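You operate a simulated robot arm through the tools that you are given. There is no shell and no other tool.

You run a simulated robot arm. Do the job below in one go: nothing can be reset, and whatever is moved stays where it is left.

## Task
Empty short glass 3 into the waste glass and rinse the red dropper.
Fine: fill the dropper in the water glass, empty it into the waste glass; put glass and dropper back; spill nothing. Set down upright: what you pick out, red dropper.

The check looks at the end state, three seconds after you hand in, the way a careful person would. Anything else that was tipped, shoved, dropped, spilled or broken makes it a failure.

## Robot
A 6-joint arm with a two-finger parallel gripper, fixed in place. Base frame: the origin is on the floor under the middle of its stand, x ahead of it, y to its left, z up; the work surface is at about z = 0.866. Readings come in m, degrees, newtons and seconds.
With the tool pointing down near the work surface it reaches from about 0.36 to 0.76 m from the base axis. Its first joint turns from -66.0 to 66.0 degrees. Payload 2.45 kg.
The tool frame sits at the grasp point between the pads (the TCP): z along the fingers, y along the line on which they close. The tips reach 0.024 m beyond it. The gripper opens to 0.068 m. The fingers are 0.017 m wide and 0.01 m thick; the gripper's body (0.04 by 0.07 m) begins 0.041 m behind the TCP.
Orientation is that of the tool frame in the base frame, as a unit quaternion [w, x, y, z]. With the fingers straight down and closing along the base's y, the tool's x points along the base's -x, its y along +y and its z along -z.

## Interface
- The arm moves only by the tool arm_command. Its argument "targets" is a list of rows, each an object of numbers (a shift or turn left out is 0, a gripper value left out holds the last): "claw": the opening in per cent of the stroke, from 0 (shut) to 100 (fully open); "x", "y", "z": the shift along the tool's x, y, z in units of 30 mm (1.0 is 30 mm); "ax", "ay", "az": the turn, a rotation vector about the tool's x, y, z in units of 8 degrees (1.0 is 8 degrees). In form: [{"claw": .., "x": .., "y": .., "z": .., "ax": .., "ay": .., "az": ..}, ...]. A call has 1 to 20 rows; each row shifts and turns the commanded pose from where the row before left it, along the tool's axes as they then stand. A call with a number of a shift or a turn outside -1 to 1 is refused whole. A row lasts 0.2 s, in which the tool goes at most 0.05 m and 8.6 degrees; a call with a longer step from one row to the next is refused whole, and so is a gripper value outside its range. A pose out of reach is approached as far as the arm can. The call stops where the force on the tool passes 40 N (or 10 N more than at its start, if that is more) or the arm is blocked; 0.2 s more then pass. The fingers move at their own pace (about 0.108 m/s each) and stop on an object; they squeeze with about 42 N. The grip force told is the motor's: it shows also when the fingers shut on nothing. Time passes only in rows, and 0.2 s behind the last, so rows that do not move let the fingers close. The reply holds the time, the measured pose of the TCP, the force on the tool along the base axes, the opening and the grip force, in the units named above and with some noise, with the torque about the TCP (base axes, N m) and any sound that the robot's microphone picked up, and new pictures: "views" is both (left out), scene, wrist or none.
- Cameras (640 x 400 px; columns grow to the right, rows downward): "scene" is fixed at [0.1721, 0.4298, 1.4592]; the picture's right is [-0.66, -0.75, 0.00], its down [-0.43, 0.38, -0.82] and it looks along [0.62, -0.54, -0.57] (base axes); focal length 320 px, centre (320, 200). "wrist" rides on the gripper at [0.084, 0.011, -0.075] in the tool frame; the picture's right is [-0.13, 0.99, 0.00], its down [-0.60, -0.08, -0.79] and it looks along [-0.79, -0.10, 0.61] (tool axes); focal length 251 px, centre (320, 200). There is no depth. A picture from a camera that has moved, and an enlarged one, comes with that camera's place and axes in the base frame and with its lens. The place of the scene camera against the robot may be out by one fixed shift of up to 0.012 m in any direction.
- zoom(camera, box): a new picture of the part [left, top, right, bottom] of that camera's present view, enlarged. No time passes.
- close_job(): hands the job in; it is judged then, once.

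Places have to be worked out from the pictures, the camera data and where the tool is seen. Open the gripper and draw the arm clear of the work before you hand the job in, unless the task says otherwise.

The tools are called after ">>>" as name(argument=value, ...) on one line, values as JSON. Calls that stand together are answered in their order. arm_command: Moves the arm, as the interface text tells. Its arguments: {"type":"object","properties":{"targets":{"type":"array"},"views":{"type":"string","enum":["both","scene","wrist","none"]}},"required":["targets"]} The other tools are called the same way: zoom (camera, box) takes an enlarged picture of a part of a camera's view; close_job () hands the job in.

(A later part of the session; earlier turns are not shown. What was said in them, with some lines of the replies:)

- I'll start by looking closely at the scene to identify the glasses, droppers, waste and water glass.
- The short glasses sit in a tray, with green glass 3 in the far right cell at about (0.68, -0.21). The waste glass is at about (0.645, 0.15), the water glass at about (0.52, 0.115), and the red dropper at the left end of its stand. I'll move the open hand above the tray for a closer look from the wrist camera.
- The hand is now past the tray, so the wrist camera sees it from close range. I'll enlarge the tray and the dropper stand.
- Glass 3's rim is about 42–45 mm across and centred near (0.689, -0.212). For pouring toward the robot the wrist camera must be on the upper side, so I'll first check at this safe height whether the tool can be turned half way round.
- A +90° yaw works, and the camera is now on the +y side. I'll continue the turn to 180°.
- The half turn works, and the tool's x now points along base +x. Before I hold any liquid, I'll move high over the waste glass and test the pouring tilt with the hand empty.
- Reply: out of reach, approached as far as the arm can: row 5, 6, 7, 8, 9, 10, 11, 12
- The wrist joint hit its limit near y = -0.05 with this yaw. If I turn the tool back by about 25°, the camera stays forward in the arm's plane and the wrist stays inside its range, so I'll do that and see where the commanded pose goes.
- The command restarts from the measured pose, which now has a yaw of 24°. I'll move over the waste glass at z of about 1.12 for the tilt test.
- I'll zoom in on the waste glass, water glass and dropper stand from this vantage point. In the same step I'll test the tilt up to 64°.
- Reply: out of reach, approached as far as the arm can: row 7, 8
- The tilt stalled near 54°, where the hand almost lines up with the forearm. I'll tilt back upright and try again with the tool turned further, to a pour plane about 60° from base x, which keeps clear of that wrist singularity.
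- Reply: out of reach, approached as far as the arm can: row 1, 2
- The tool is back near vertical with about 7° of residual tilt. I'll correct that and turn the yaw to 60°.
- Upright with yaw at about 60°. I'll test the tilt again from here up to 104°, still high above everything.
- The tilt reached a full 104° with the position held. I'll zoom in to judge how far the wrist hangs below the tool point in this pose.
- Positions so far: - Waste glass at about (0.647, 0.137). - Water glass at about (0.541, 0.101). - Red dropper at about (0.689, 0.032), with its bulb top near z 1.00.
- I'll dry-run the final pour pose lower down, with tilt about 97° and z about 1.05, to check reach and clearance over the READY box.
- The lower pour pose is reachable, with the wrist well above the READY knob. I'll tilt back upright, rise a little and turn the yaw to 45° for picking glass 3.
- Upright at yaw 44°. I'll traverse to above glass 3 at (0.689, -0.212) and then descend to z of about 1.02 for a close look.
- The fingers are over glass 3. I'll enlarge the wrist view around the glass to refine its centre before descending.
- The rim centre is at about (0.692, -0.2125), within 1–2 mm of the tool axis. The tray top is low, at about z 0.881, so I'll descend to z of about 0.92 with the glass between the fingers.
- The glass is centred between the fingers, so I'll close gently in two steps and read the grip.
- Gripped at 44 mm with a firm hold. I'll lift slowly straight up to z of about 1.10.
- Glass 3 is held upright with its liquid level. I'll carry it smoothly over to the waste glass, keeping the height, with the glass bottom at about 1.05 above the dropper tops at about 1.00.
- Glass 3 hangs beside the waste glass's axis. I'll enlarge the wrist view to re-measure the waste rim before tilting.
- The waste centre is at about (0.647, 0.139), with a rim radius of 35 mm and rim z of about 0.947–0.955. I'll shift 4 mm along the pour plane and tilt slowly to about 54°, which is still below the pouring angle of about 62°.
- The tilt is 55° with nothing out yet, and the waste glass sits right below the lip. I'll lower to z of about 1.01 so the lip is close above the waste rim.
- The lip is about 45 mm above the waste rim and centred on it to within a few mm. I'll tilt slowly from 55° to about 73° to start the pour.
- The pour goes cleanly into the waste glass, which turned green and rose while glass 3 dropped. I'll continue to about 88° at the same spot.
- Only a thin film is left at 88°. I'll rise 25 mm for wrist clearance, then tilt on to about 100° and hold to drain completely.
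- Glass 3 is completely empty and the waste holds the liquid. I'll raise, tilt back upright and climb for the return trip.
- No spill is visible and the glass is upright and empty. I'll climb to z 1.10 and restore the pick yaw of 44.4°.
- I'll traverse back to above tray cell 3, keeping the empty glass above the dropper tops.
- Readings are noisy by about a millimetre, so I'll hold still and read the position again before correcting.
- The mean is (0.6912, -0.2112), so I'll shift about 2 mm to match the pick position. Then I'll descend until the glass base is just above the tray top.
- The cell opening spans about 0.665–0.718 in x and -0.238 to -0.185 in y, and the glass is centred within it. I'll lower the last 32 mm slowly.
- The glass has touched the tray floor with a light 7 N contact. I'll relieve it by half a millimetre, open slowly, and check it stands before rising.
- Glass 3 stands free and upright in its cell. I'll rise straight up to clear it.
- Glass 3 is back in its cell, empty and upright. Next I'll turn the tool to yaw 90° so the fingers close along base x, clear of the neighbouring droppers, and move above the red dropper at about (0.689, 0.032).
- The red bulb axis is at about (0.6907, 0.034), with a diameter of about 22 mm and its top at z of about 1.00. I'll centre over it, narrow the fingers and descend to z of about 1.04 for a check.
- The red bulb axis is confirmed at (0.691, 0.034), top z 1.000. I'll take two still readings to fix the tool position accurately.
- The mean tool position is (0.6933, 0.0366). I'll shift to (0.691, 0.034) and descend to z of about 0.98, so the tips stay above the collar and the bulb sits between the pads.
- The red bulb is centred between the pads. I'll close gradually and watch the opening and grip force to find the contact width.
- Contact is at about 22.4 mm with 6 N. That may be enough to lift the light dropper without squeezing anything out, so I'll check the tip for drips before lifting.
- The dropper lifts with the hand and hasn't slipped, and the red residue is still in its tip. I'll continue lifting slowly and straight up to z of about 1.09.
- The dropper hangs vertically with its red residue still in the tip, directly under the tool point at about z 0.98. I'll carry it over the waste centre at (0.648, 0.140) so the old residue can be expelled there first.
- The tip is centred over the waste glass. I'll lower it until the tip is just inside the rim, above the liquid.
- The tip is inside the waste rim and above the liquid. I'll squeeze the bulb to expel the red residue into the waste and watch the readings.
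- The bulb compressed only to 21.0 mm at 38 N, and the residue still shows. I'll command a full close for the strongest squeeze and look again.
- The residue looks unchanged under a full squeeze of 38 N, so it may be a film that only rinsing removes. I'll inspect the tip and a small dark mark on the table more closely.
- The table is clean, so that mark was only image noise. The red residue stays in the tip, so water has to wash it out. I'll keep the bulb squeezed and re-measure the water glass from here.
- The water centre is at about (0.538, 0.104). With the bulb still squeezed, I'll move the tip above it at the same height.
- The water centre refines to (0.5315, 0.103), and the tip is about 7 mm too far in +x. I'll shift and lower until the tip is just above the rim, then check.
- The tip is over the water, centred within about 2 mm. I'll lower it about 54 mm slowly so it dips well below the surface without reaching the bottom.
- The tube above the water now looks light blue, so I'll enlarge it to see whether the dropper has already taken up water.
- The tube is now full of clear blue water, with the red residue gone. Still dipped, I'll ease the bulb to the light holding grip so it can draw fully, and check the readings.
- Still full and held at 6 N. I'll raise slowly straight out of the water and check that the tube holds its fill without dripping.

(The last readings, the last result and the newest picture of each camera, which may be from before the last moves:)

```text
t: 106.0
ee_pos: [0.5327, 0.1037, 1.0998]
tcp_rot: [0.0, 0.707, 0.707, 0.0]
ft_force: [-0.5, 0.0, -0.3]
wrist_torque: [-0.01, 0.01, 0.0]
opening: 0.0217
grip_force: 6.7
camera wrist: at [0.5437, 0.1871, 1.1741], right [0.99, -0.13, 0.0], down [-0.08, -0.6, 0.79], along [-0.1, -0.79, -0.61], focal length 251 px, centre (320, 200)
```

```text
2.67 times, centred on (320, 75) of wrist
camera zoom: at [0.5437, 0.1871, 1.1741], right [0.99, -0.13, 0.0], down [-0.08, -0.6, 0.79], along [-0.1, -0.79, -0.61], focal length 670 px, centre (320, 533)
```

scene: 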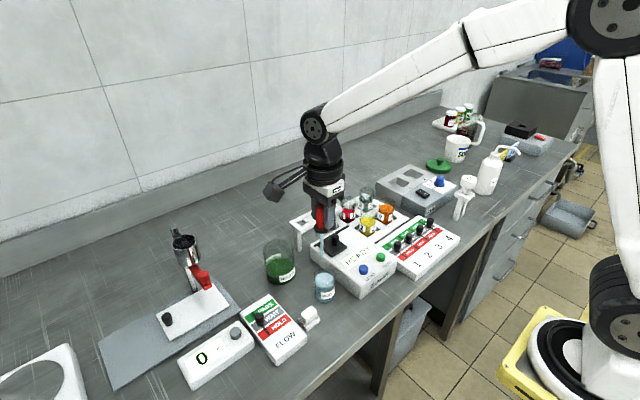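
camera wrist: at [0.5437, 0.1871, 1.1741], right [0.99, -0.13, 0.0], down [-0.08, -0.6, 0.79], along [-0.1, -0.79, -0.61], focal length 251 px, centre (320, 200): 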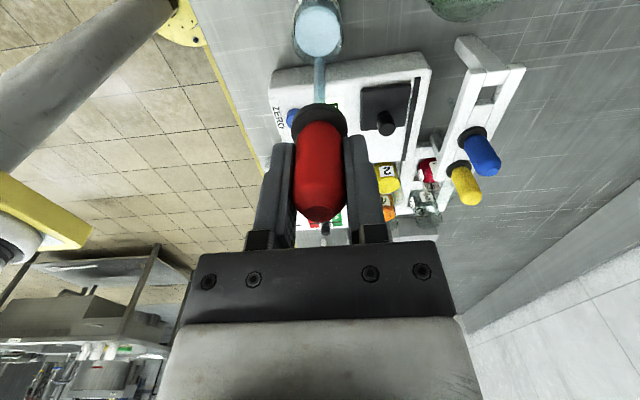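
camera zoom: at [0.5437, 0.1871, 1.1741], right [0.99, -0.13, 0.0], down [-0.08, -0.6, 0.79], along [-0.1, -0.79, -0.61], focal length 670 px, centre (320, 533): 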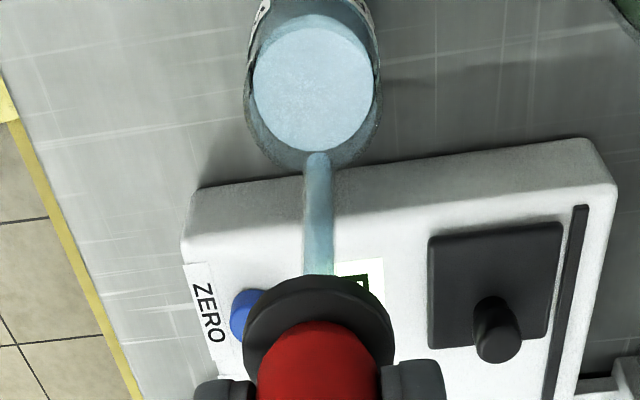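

The dropper holds a full tube of water with no drips. I'll carry it smoothly back over the waste glass.

>>> arm_command(targets=[{"x": 0.06, "y": 0.19}, {"x": 0.119, "y": 0.381}, {"x": 0.119, "y": 0.381}, {"x": 0.119, "y": 0.381}, {"x": 0.119, "y": 0.381}, {"x": 0.119, "y": 0.381}, {"x": 0.119, "y": 0.381}, {"x": 0.119, "y": 0.381}, {"x": 0.119, "y": 0.381}, {"x": 0.119, "y": 0.381}, {"x": 0.06, "y": 0.19}, {}, {}], views="wrist")

>>> zoom(camera="scene", box=[230, 180, 330, 300])

>>> zoom(camera="wrist", box=[240, 0, 400, 150])

```text
t: 108.8
ee_pos: [0.6469, 0.14, 1.0998]
tcp_rot: [0.001, 0.707, 0.707, 0.001]
ft_force: [0.0, -0.3, -0.5]
wrist_torque: [0.0, 0.0, 0.0]
opening: 0.0215
grip_force: 19.8
camera wrist: at [0.6576, 0.2225, 1.1744], right [0.99, -0.13, 0.0], down [-0.08, -0.6, 0.79], along [-0.1, -0.79, -0.61], focal length 251 px, centre (320, 200)
```

wrist: 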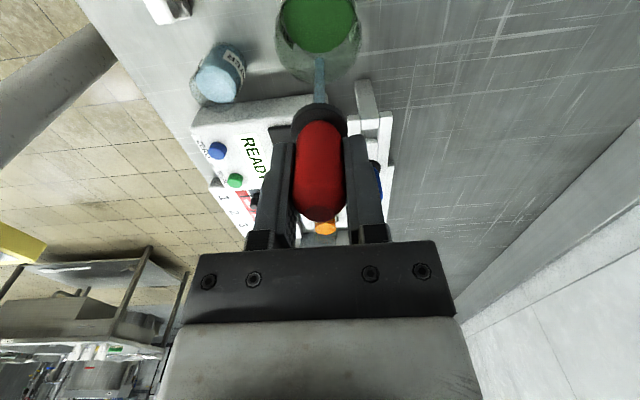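

```text
3.33 times, centred on (280, 240) of scene
camera zoom: at [0.1721, 0.4298, 1.4592], right [-0.66, -0.75, 0.0], down [-0.43, 0.38, -0.82], along [0.62, -0.54, -0.57], focal length 1068 px, centre (453, 67)
```

zoom: 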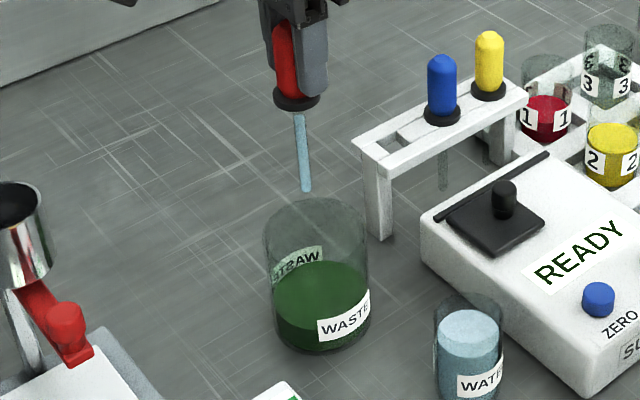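

```text
2.67 times, centred on (320, 75) of wrist
camera zoom: at [0.6576, 0.2225, 1.1744], right [0.99, -0.13, 0.0], down [-0.08, -0.6, 0.79], along [-0.1, -0.79, -0.61], focal length 670 px, centre (320, 533)
```

zoom: 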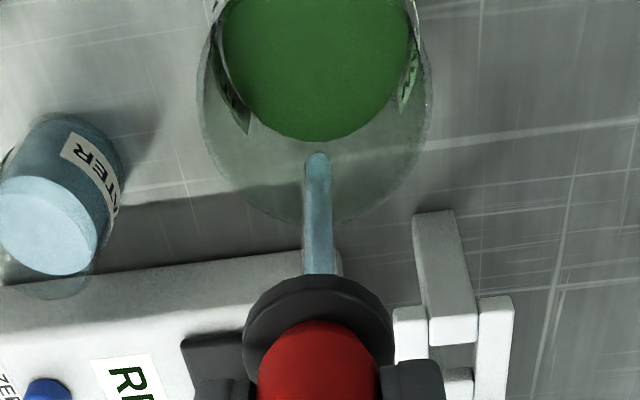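

Still full and centred over the waste. I'll lower the tip inside the rim, above the liquid.

>>> arm_command(targets=[{"z": 0.2}, {"z": 0.3}, {"z": 0.3}, {"z": 0.3}, {"z": 0.3}, {"z": 0.3}, {"z": 0.13}, {}], views="none")

>>> zoom(camera="scene", box=[230, 180, 330, 300])

```text
t: 110.6
ee_pos: [0.6469, 0.142, 1.0437]
tcp_rot: [0.0, 0.707, 0.707, 0.0]
ft_force: [0.0, 0.0, -0.1]
wrist_torque: [0.0, 0.01, 0.01]
opening: 0.0215
grip_force: 20.0
```

```text
3.33 times, centred on (280, 240) of scene
camera zoom: at [0.1721, 0.4298, 1.4592], right [-0.66, -0.75, 0.0], down [-0.43, 0.38, -0.82], along [0.62, -0.54, -0.57], focal length 1068 px, centre (453, 67)
```

zoom: 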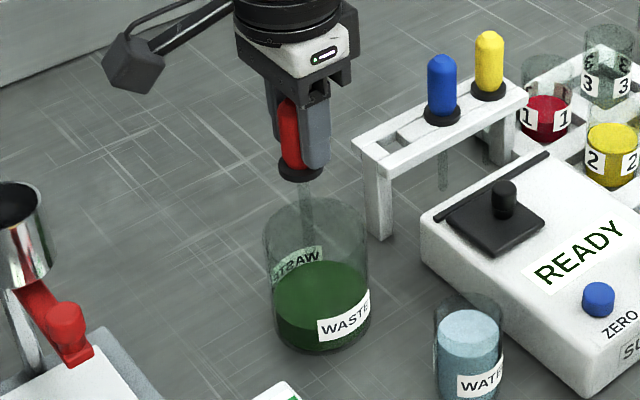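

The tube now looks empty, so I'll check it closely from both cameras.

>>> zoom(camera="scene", box=[260, 225, 300, 275])

>>> zoom(camera="wrist", box=[280, 20, 360, 110])

```text
8.00 times, centred on (280, 250) of scene
camera zoom: at [0.1721, 0.4298, 1.4592], right [-0.66, -0.75, 0.0], down [-0.43, 0.38, -0.82], along [0.62, -0.54, -0.57], focal length 2563 px, centre (640, -200)
```

zoom: 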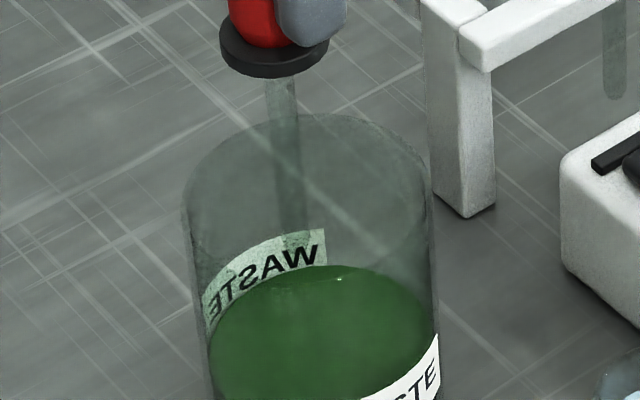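

```text
4.44 times, centred on (320, 65) of wrist
camera zoom: at [0.6578, 0.2248, 1.118], right [0.99, -0.13, 0.0], down [-0.08, -0.6, 0.79], along [-0.1, -0.79, -0.61], focal length 1118 px, centre (320, 800)
```

zoom: 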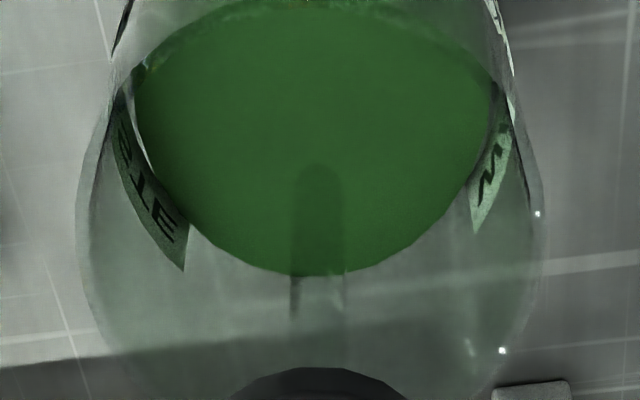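

The water has emptied into the waste, and the tube is clear with no residue. I'll raise it straight out without changing the grip and check the table and tube again.

>>> arm_command(targets=[{"z": -0.2}, {"z": -0.3}, {"z": -0.3}, {"z": -0.3}, {"z": -0.3}, {"z": -0.3}, {"z": -0.2}, {}, {}])

>>> zoom(camera="scene", box=[230, 170, 350, 310])

>>> zoom(camera="wrist", box=[240, 0, 400, 150])

```text
t: 112.6
ee_pos: [0.6469, 0.1413, 1.1003]
tcp_rot: [0.001, 0.707, 0.708, 0.001]
ft_force: [-1.0, -0.4, 0.6]
wrist_torque: [-0.02, -0.02, -0.02]
opening: 0.0221
grip_force: 5.9
camera wrist: at [0.6579, 0.2246, 1.175], right [0.99, -0.13, 0.0], down [-0.08, -0.6, 0.79], along [-0.1, -0.79, -0.61], focal length 251 px, centre (320, 200)
```

scene: 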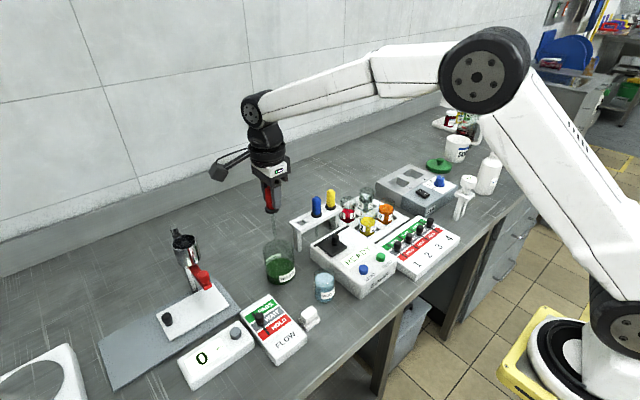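
wrist: 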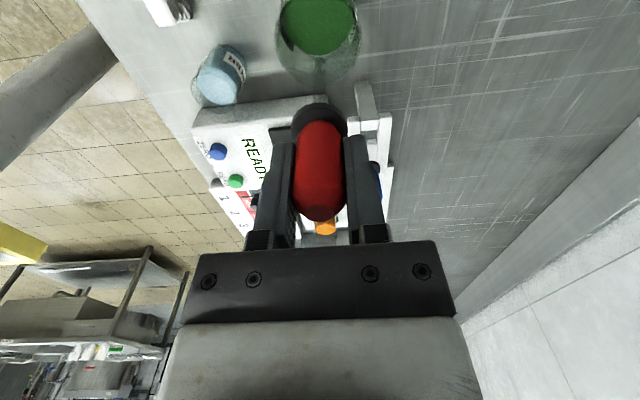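

```text
2.86 times, centred on (290, 240) of scene
camera zoom: at [0.1721, 0.4298, 1.4592], right [-0.66, -0.75, 0.0], down [-0.43, 0.38, -0.82], along [0.62, -0.54, -0.57], focal length 915 px, centre (406, 86)
```

zoom: 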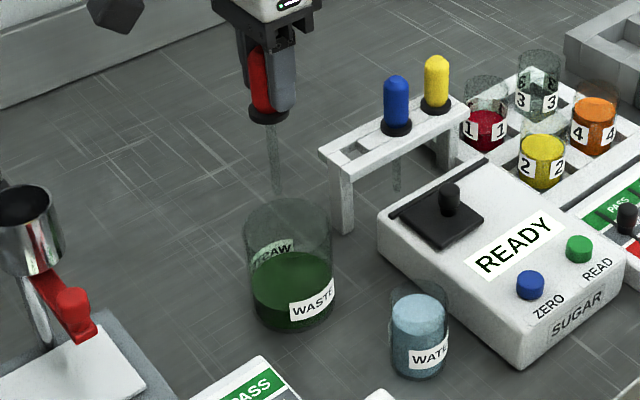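

```text
2.67 times, centred on (320, 75) of wrist
camera zoom: at [0.6579, 0.2246, 1.175], right [0.99, -0.13, 0.0], down [-0.08, -0.6, 0.79], along [-0.1, -0.79, -0.61], focal length 670 px, centre (320, 533)
```

zoom: 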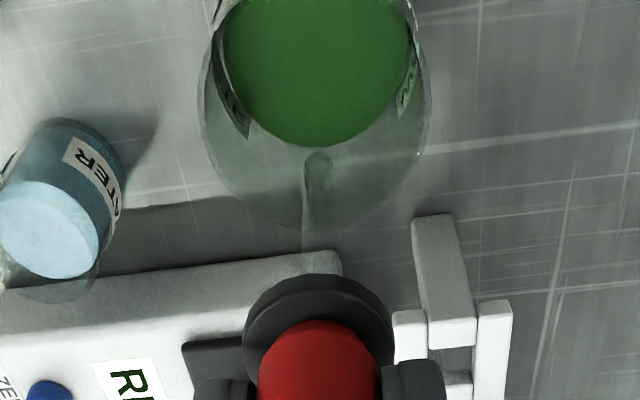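

The tube is clear. I'll take one close look at the tip for any leftover before returning the dropper.

>>> zoom(camera="wrist", box=[296, 45, 344, 110])

>>> zoom(camera="scene", box=[258, 200, 298, 250])

```text
6.15 times, centred on (320, 78) of wrist
camera zoom: at [0.6579, 0.2246, 1.175], right [0.99, -0.13, 0.0], down [-0.08, -0.6, 0.79], along [-0.1, -0.79, -0.61], focal length 1547 px, centre (320, 954)
```

zoom: 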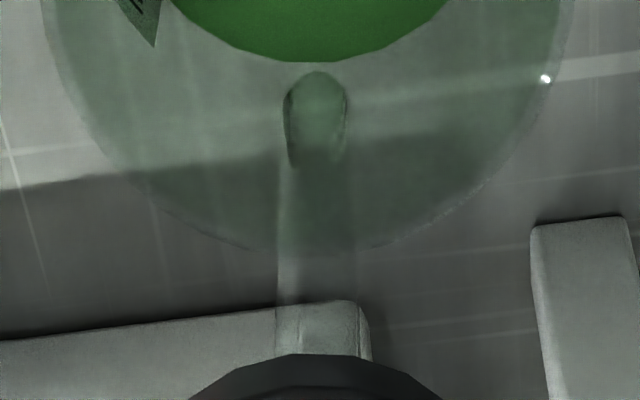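

```text
8.00 times, centred on (278, 225) of scene
camera zoom: at [0.1721, 0.4298, 1.4592], right [-0.66, -0.75, 0.0], down [-0.43, 0.38, -0.82], along [0.62, -0.54, -0.57], focal length 2563 px, centre (656, 0)
```

zoom: 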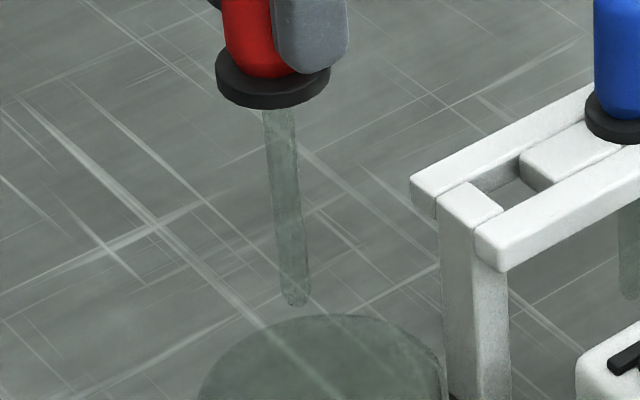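

The tube is empty and clean. I'll carry the dropper back above its slot in the stand at (0.691, 0.0326).

>>> arm_command(targets=[{"x": -0.2, "y": 0.082}, {"x": -0.4, "y": 0.164}, {"x": -0.4, "y": 0.164}, {"x": -0.4, "y": 0.164}, {"x": -0.4, "y": 0.164}, {"x": -0.4, "y": 0.164}, {"x": -0.4, "y": 0.164}, {"x": -0.4, "y": 0.164}, {"x": -0.4, "y": 0.164}, {"x": -0.2, "y": 0.086}, {}, {}])

>>> arm_command(targets=[{}], views="none")

>>> arm_command(targets=[{}], views="none")

>>> zoom(camera="wrist", box=[260, 0, 380, 120])

>>> zoom(camera="scene", box=[260, 150, 350, 260])

```text
t: 115.2
ee_pos: [0.6904, 0.0311, 1.1021]
tcp_rot: [0.001, 0.707, 0.707, 0.001]
ft_force: [-0.1, -0.9, -0.4]
wrist_torque: [0.0, -0.03, -0.01]
opening: 0.0213
grip_force: 32.5
camera wrist: at [0.7014, 0.1149, 1.1759], right [0.99, -0.13, 0.0], down [-0.08, -0.6, 0.79], along [-0.1, -0.79, -0.61], focal length 251 px, centre (320, 200)
```

scene: 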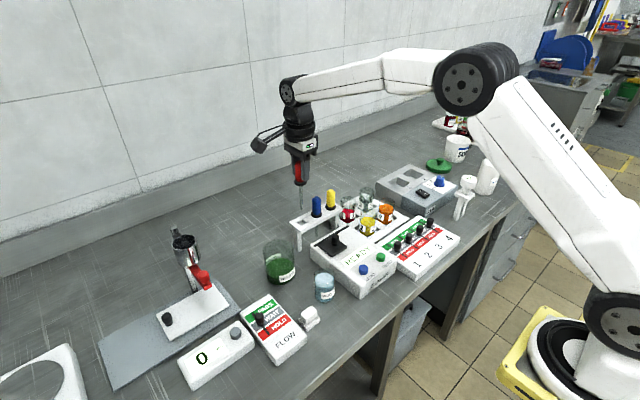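
wrist: 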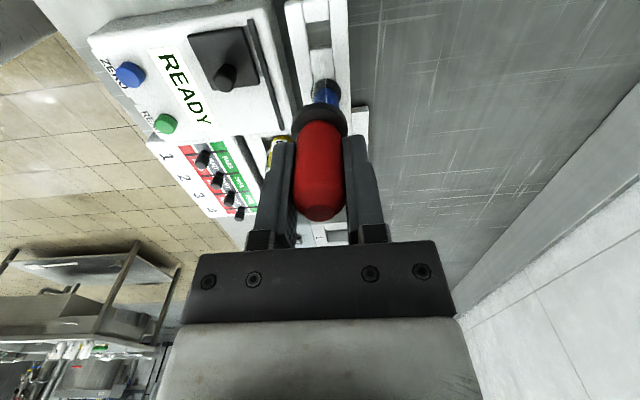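

```text
t: 115.6
ee_pos: [0.69, 0.0319, 1.1016]
tcp_rot: [0.0, 0.707, 0.707, 0.001]
ft_force: [-0.8, 0.1, 0.2]
wrist_torque: [-0.02, 0.01, -0.01]
opening: 0.0221
grip_force: 6.3
```

```text
t: 116.0
ee_pos: [0.6901, 0.0328, 1.1016]
tcp_rot: [0.0, 0.707, 0.707, 0.0]
ft_force: [0.0, -0.2, -1.3]
wrist_torque: [-0.03, 0.01, 0.02]
opening: 0.0213
grip_force: 19.6
```

```text
3.33 times, centred on (320, 60) of wrist
camera zoom: at [0.7014, 0.115, 1.1759], right [0.99, -0.13, 0.0], down [-0.08, -0.6, 0.79], along [-0.1, -0.79, -0.61], focal length 838 px, centre (320, 667)
```

zoom: 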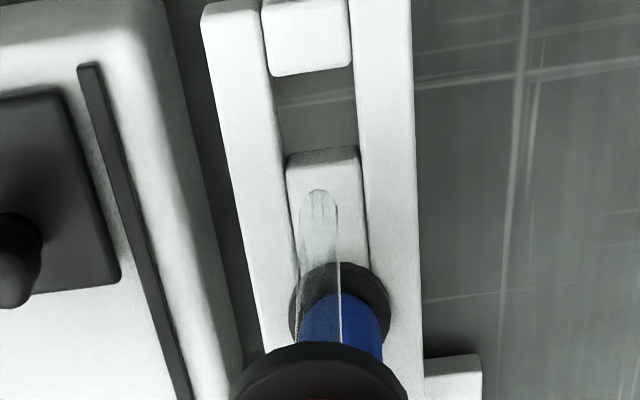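

```text
3.64 times, centred on (305, 205) of scene
camera zoom: at [0.1721, 0.4297, 1.4592], right [-0.66, -0.75, 0.0], down [-0.43, 0.38, -0.82], along [0.62, -0.54, -0.57], focal length 1165 px, centre (374, 182)
```

zoom: 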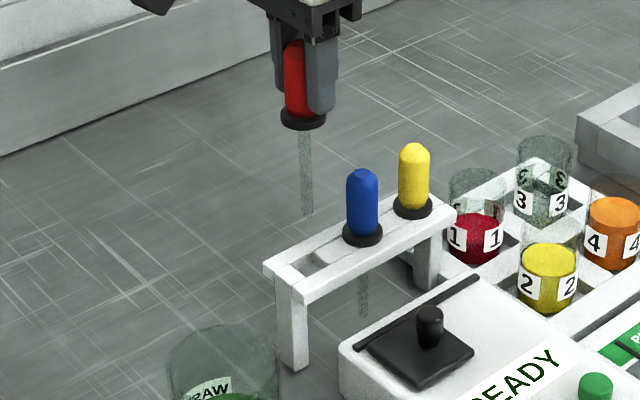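

The slot opening spans about 0.682–0.700 in x and 0.026–0.043 in y, and the tube is over it. I'll make a 1 mm correction and lower until the tip is close to the slot, then check again.

>>> arm_command(targets=[{"x": 0.03, "y": 0.035}, {"z": 0.3}, {"z": 0.3}, {"z": 0.3}, {}, {}], views="none")

>>> zoom(camera="wrist", box=[260, 0, 380, 120])

>>> zoom(camera="scene", box=[280, 190, 340, 250])

```text
t: 117.4
ee_pos: [0.6915, 0.0335, 1.0749]
tcp_rot: [0.002, 0.707, 0.707, 0.001]
ft_force: [0.1, 1.1, -0.4]
wrist_torque: [0.01, -0.02, 0.02]
opening: 0.0221
grip_force: 6.2
```

```text
3.33 times, centred on (320, 60) of wrist
camera zoom: at [0.7023, 0.1171, 1.1493], right [0.99, -0.13, 0.0], down [-0.08, -0.6, 0.79], along [-0.1, -0.79, -0.61], focal length 838 px, centre (320, 667)
```

zoom: 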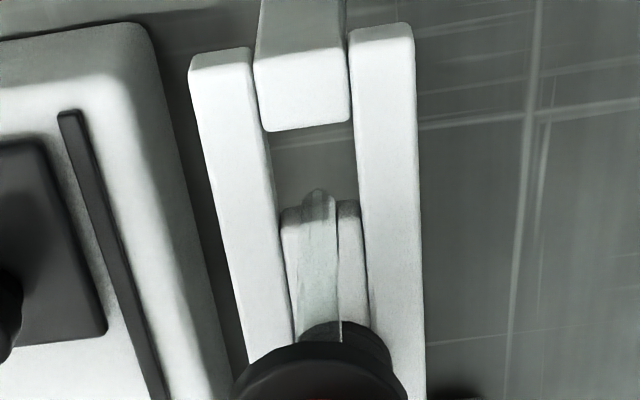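

```text
6.67 times, centred on (310, 220) of scene
camera zoom: at [0.1721, 0.4298, 1.4592], right [-0.66, -0.75, 0.0], down [-0.43, 0.38, -0.82], along [0.62, -0.54, -0.57], focal length 2136 px, centre (387, 67)
```

zoom: 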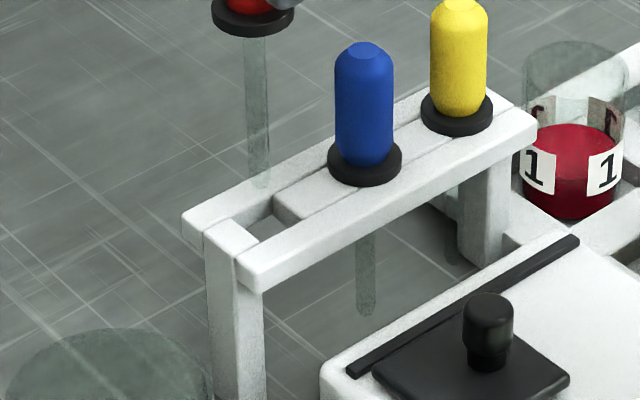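

Projecting the tip straight down puts it at the slot centre in both views. I'll lower the next 22 mm gently and check that it enters the slot.

>>> arm_command(targets=[{"z": 0.12}, {"z": 0.12}, {"z": 0.12}, {"z": 0.12}, {"z": 0.12}, {"z": 0.12}, {}], views="none")

>>> zoom(camera="wrist", box=[260, 0, 380, 120])

>>> zoom(camera="scene", box=[280, 190, 340, 250])

```text
t: 119.0
ee_pos: [0.6924, 0.033, 1.0515]
tcp_rot: [0.001, 0.707, 0.707, 0.001]
ft_force: [-0.4, 0.3, 0.5]
wrist_torque: [0.0, 0.0, -0.02]
opening: 0.0215
grip_force: 20.1
```

```text
3.33 times, centred on (320, 60) of wrist
camera zoom: at [0.7039, 0.1158, 1.1264], right [0.99, -0.13, 0.0], down [-0.08, -0.6, 0.79], along [-0.1, -0.79, -0.61], focal length 838 px, centre (320, 667)
```

zoom: 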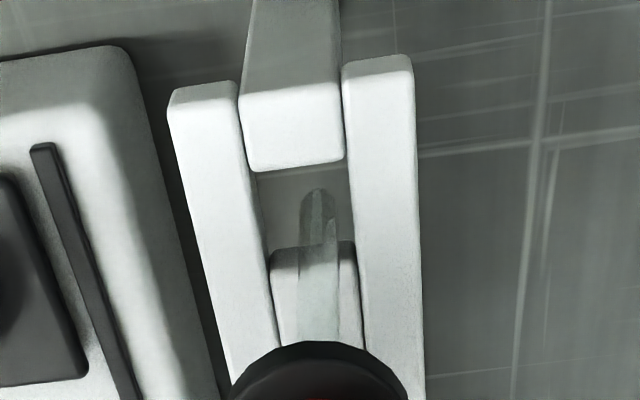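

```text
6.67 times, centred on (310, 220) of scene
camera zoom: at [0.1721, 0.4298, 1.4592], right [-0.66, -0.75, 0.0], down [-0.43, 0.38, -0.82], along [0.62, -0.54, -0.57], focal length 2136 px, centre (387, 67)
```

zoom: 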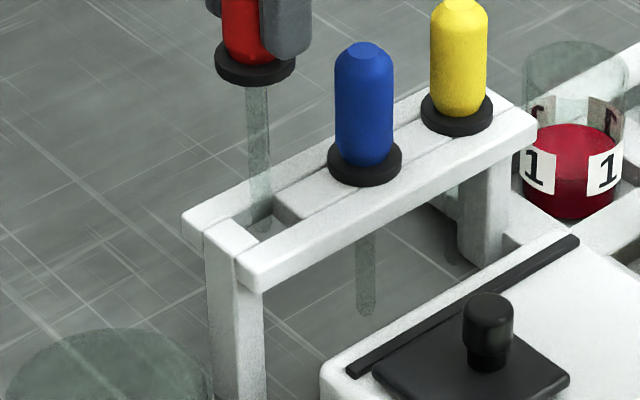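

The tip has entered the slot, sitting slightly toward +x. I'll nudge 1.2 mm back and continue lowering in stages.

>>> arm_command(targets=[{"y": -0.04}, {"z": 0.2}, {"z": 0.2}, {"z": 0.2}, {"z": 0.2}, {"z": 0.2}, {}], views="none")

>>> zoom(camera="wrist", box=[240, 20, 400, 140])

>>> zoom(camera="scene", box=[280, 190, 340, 250])

```text
t: 120.6
ee_pos: [0.6911, 0.0344, 1.0227]
tcp_rot: [0.0, 0.707, 0.707, 0.001]
ft_force: [-0.9, 1.1, 0.1]
wrist_torque: [0.03, 0.01, -0.01]
opening: 0.0213
grip_force: 33.4
```

```text
3.33 times, centred on (320, 80) of wrist
camera zoom: at [0.702, 0.1169, 1.0975], right [0.99, -0.13, 0.0], down [-0.08, -0.6, 0.79], along [-0.1, -0.79, -0.61], focal length 838 px, centre (320, 600)
```

zoom: 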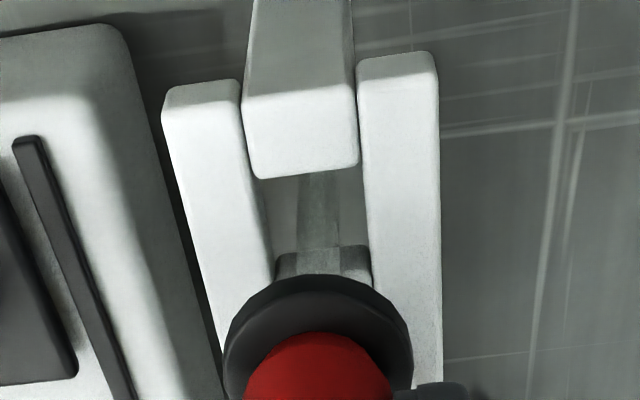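

```text
6.67 times, centred on (310, 220) of scene
camera zoom: at [0.1721, 0.4298, 1.4592], right [-0.66, -0.75, 0.0], down [-0.43, 0.38, -0.82], along [0.62, -0.54, -0.57], focal length 2136 px, centre (387, 67)
```

zoom: 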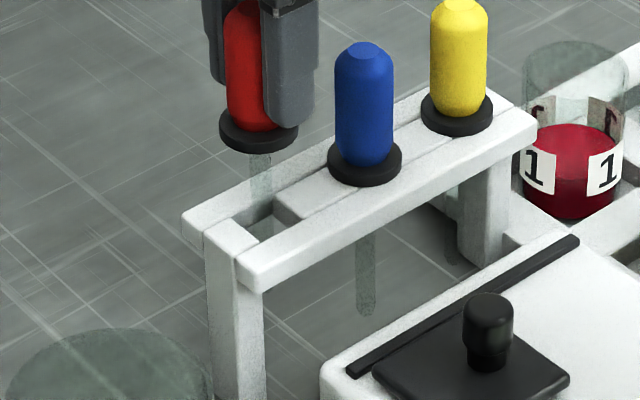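

The tube runs through the slot freely. I'll continue to just above seating, then make small steps to feel contact.

>>> arm_command(targets=[{"z": 0.2}, {"z": 0.2}, {"z": 0.2}, {"z": 0.2}, {"z": 0.2}, {"z": 0.2}, {"z": 0.1}, {}], views="none")

>>> zoom(camera="scene", box=[280, 180, 350, 250])

>>> zoom(camera="wrist", box=[240, 50, 400, 170])

```text
t: 122.4
ee_pos: [0.6907, 0.0338, 0.984]
tcp_rot: [0.001, 0.707, 0.707, 0.0]
ft_force: [-0.2, -0.3, -0.3]
wrist_torque: [0.03, 0.02, -0.02]
opening: 0.021
grip_force: 33.0
```

```text
5.71 times, centred on (315, 215) of scene
camera zoom: at [0.1721, 0.4298, 1.4592], right [-0.66, -0.75, 0.0], down [-0.43, 0.38, -0.82], along [0.62, -0.54, -0.57], focal length 1831 px, centre (349, 114)
```

zoom: 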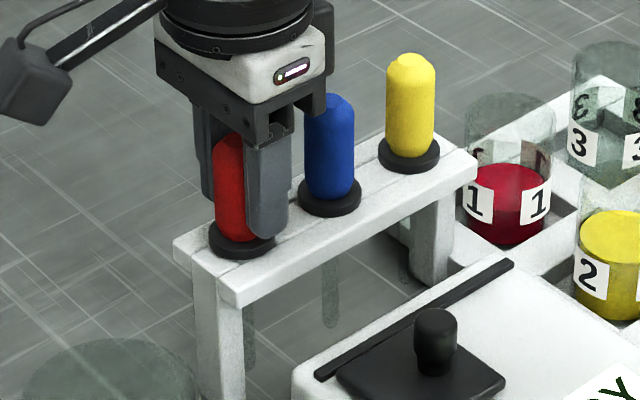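

```text
3.33 times, centred on (320, 110) of wrist
camera zoom: at [0.7021, 0.1169, 1.0584], right [0.99, -0.13, 0.0], down [-0.08, -0.6, 0.79], along [-0.1, -0.79, -0.61], focal length 838 px, centre (320, 500)
```

zoom: 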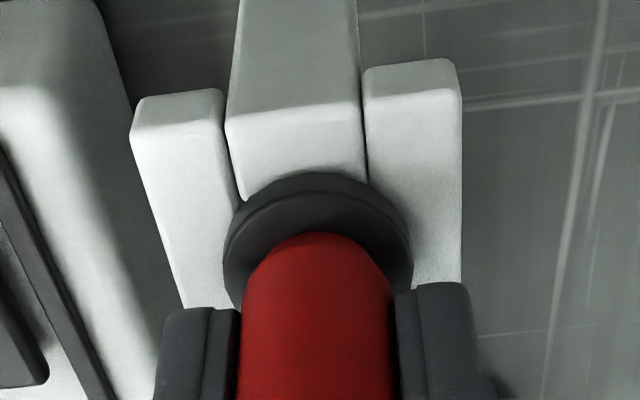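

About 4 mm remain to seating, so I'll go down in 1.5 mm steps.

>>> arm_command(targets=[{"z": 0.05}, {"z": 0.05}, {}], views="none")

>>> arm_command(targets=[{"z": 0.05}, {}], views="none")

>>> zoom(camera="scene", box=[280, 180, 350, 250])

```text
t: 123.2
ee_pos: [0.692, 0.0345, 0.9803]
tcp_rot: [0.001, 0.706, 0.708, 0.001]
ft_force: [0.2, 1.3, 2.1]
wrist_torque: [0.03, 0.01, -0.02]
opening: 0.022
grip_force: 13.5
```

```text
t: 123.8
ee_pos: [0.6914, 0.0352, 0.9791]
tcp_rot: [0.002, 0.707, 0.707, 0.001]
ft_force: [1.7, -0.1, 3.4]
wrist_torque: [0.01, -0.04, 0.01]
opening: 0.0219
grip_force: 13.3
```

```text
5.71 times, centred on (315, 215) of scene
camera zoom: at [0.1721, 0.4298, 1.4592], right [-0.66, -0.75, 0.0], down [-0.43, 0.38, -0.82], along [0.62, -0.54, -0.57], focal length 1831 px, centre (349, 114)
```

zoom: 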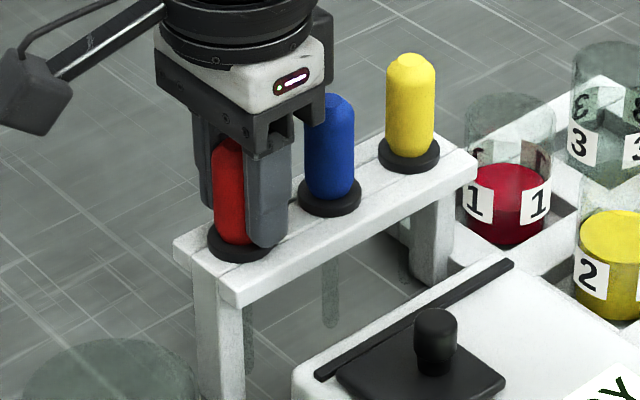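

Contact is 3.4 N at the same height as at pick-up, so the collar is seated. I'll open the fingers gently.

>>> arm_command(targets=[{"claw": 33}, {"claw": 36}, {"claw": 42}, {"claw": 52}, {"claw": 65}, {}, {}])

>>> zoom(camera="wrist", box=[220, 60, 420, 240])

>>> zoom(camera="scene", box=[280, 180, 350, 250])

```text
t: 125.4
ee_pos: [0.6916, 0.0326, 0.9795]
tcp_rot: [0.001, 0.707, 0.707, 0.001]
ft_force: [-0.1, -0.4, 0.0]
wrist_torque: [0.0, 0.02, 0.0]
opening: 0.0442
grip_force: 0.0
camera wrist: at [0.7022, 0.1171, 1.0534], right [0.99, -0.13, 0.0], down [-0.08, -0.6, 0.79], along [-0.1, -0.79, -0.61], focal length 251 px, centre (320, 200)
```

scene: 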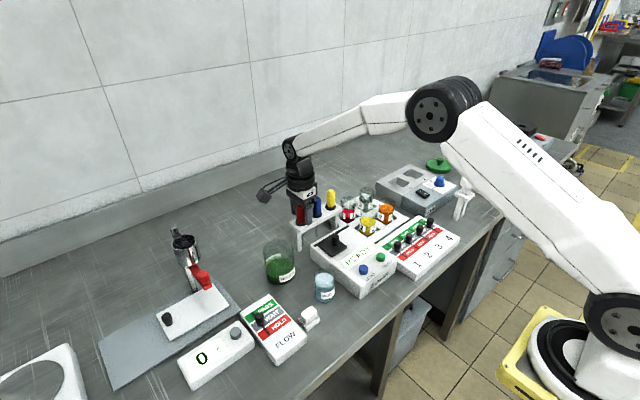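
wrist: 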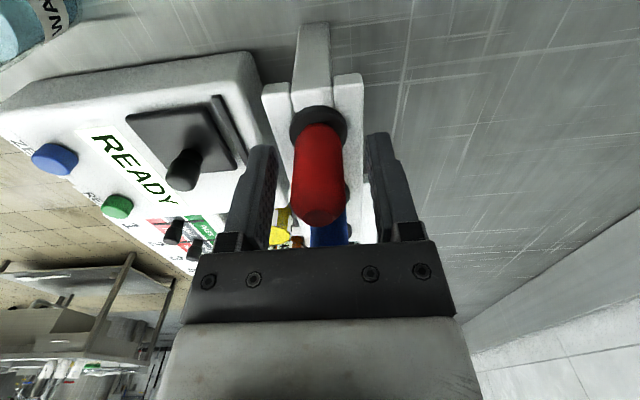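

```text
2.22 times, centred on (320, 150) of wrist
camera zoom: at [0.7022, 0.1171, 1.0534], right [0.99, -0.13, 0.0], down [-0.08, -0.6, 0.79], along [-0.1, -0.79, -0.61], focal length 559 px, centre (320, 311)
```

zoom: 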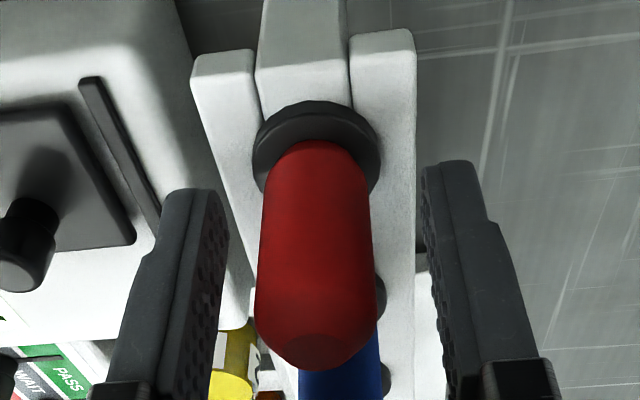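

```text
5.71 times, centred on (315, 215) of scene
camera zoom: at [0.1721, 0.4297, 1.4592], right [-0.66, -0.75, 0.0], down [-0.43, 0.38, -0.82], along [0.62, -0.54, -0.57], focal length 1831 px, centre (349, 114)
```

zoom: 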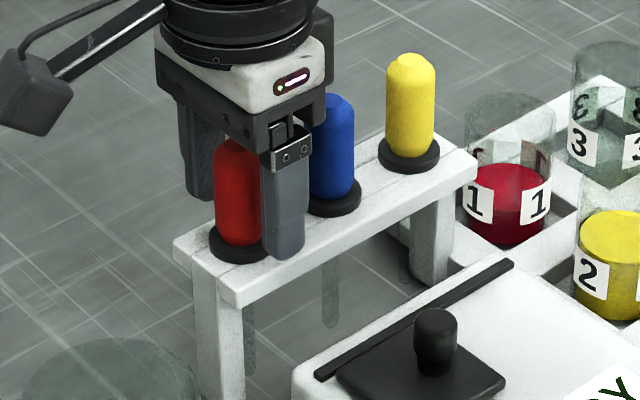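

The red dropper stands upright in its slot, released. I'll rise straight up well clear of it.

>>> arm_command(targets=[{"z": -0.2}, {"z": -0.5}, {"z": -0.8}, {"z": -0.9}, {"z": -0.9}, {"z": -0.9}, {"z": -0.9}, {"z": -0.9}, {}])

>>> zoom(camera="scene", box=[230, 170, 430, 310])

>>> zoom(camera="wrist", box=[200, 0, 440, 180])

```text
t: 127.4
ee_pos: [0.6908, 0.0362, 1.1583]
tcp_rot: [-0.001, 0.707, 0.707, 0.0]
ft_force: [0.6, 0.0, -0.2]
wrist_torque: [0.02, 0.01, 0.01]
opening: 0.0442
grip_force: 0.1
camera wrist: at [0.7014, 0.1198, 1.2332], right [0.99, -0.13, 0.0], down [-0.08, -0.6, 0.79], along [-0.1, -0.79, -0.61], focal length 251 px, centre (320, 200)
```

scene: 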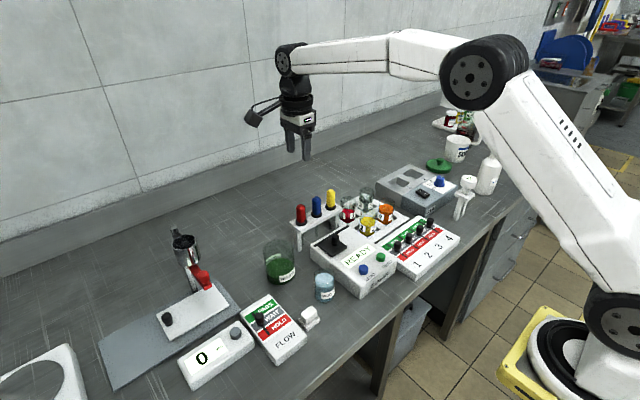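
wrist: 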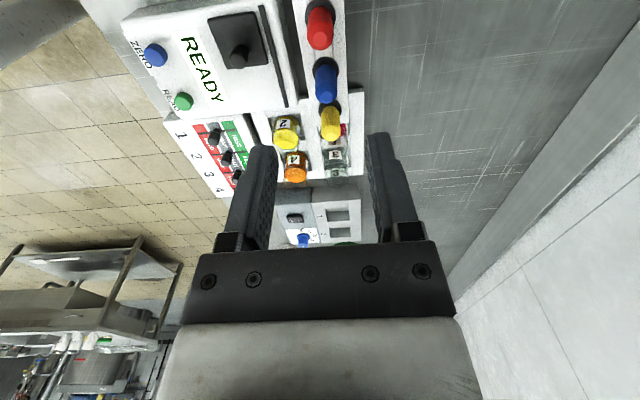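

```text
2.86 times, centred on (330, 240) of scene
camera zoom: at [0.1721, 0.4298, 1.4592], right [-0.66, -0.75, 0.0], down [-0.43, 0.38, -0.82], along [0.62, -0.54, -0.57], focal length 915 px, centre (291, 86)
```

zoom: 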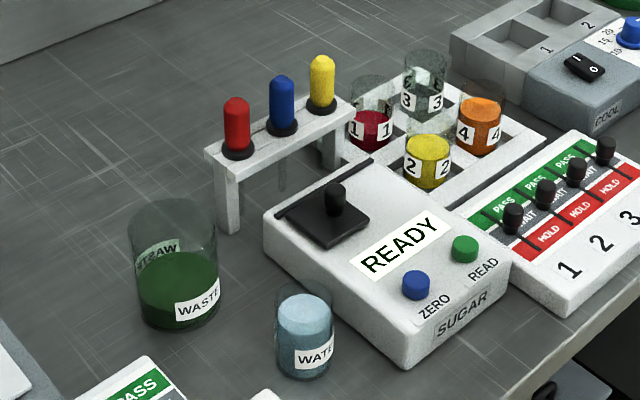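

```text
2.22 times, centred on (320, 90) of wrist
camera zoom: at [0.7014, 0.1198, 1.2332], right [0.99, -0.13, 0.0], down [-0.08, -0.6, 0.79], along [-0.1, -0.79, -0.61], focal length 559 px, centre (320, 444)
```

zoom: 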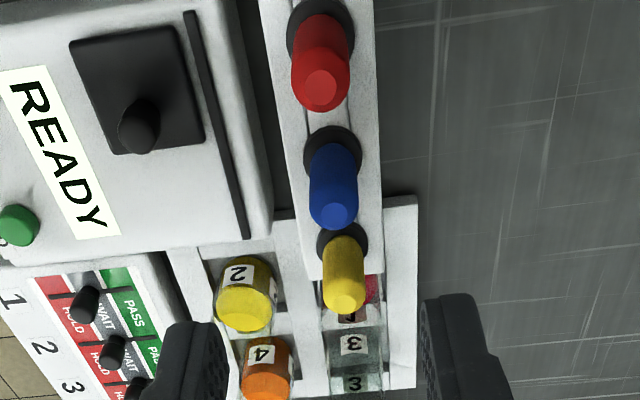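

Everything stands in place: glass 3 empty and upright, the dropper seated, and no spills. I'll open the gripper fully and draw the arm back and up, clear of the work.

>>> arm_command(targets=[{"claw": 100, "y": -0.9, "z": -0.24}, {"y": -0.9, "z": -0.24}, {"y": -0.9, "z": -0.24}, {"y": -0.9, "z": -0.24}, {"y": -0.9, "z": -0.24}, {"y": -0.9, "z": -0.24}, {"y": -0.9, "z": -0.24}, {"x": -0.9}, {"x": -0.9}, {"x": -0.9}, {"x": -0.9}, {}, {}])

>>> zoom(camera="scene", box=[230, 170, 430, 310])

>>> zoom(camera="scene", box=[80, 200, 330, 400])

```text
t: 130.2
ee_pos: [0.5002, -0.0746, 1.2076]
tcp_rot: [0.001, 0.707, 0.707, 0.001]
ft_force: [0.8, -0.1, 0.7]
wrist_torque: [-0.02, 0.01, -0.02]
opening: 0.0678
grip_force: 0.0
camera wrist: at [0.5112, 0.0083, 1.2821], right [0.99, -0.13, 0.0], down [-0.08, -0.6, 0.79], along [-0.1, -0.79, -0.61], focal length 251 px, centre (320, 200)
```

scene: 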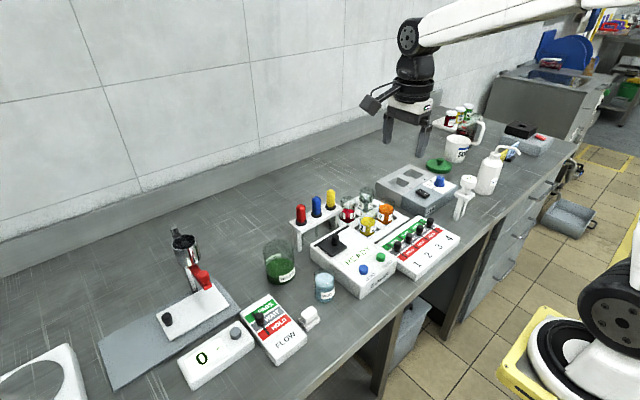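
wrist: 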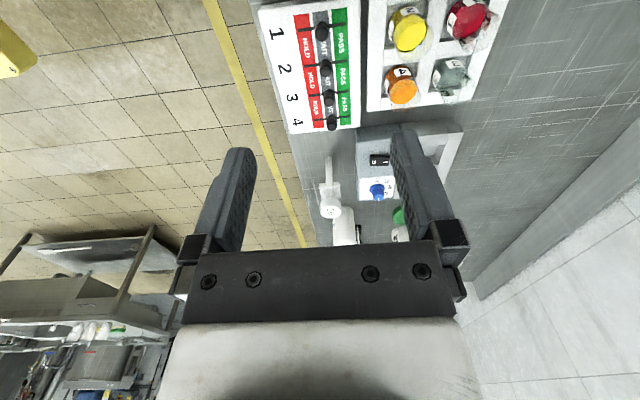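

```text
2.86 times, centred on (330, 240) of scene
camera zoom: at [0.1721, 0.4297, 1.4592], right [-0.66, -0.75, 0.0], down [-0.43, 0.38, -0.82], along [0.62, -0.54, -0.57], focal length 915 px, centre (291, 86)
```

zoom: 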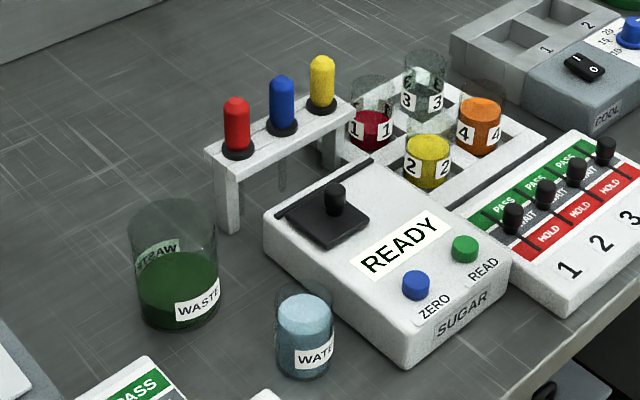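

```text
2.00 times, centred on (205, 300) of scene
camera zoom: at [0.1721, 0.4297, 1.4592], right [-0.66, -0.75, 0.0], down [-0.43, 0.38, -0.82], along [0.62, -0.54, -0.57], focal length 641 px, centre (550, 0)
```

zoom: 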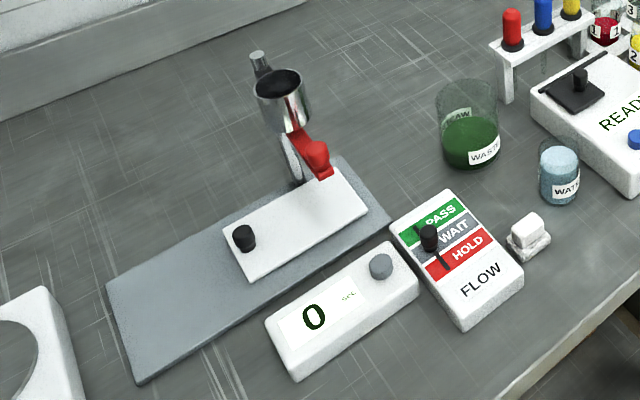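

The final views show glass 3 empty and upright in its cell, and the red dropper clean and seated in the stand. The waste and water glasses are untouched, nothing is spilled, and the arm is clear with the gripper open, so I'm handing the job in.

>>> close_job()

```text
The job is handed in.
```

Glass 3 has been emptied into the waste glass and the red dropper has been rinsed. I've handed the job in, and I don't have the check's result yet.

- **Glass 3:** it poured cleanly into the waste glass, drained completely, and is back upright in its own cell of the tray.
- **Red dropper:** I filled it in the water glass and emptied it into the waste glass. The tube is now clear, and it is back upright in its slot in the stand.
- **Emptying the dropper:** squeezing it over the waste before filling had no visible effect on the red residue in the tip. The tube later filled as it dipped into the water and emptied as the tip went inside the waste glass, without an extra squeeze either time.
- **Everything else:** I saw no spills in any of the camera views and nothing else looked moved. The gripper is open and the arm is drawn back clear of the work.
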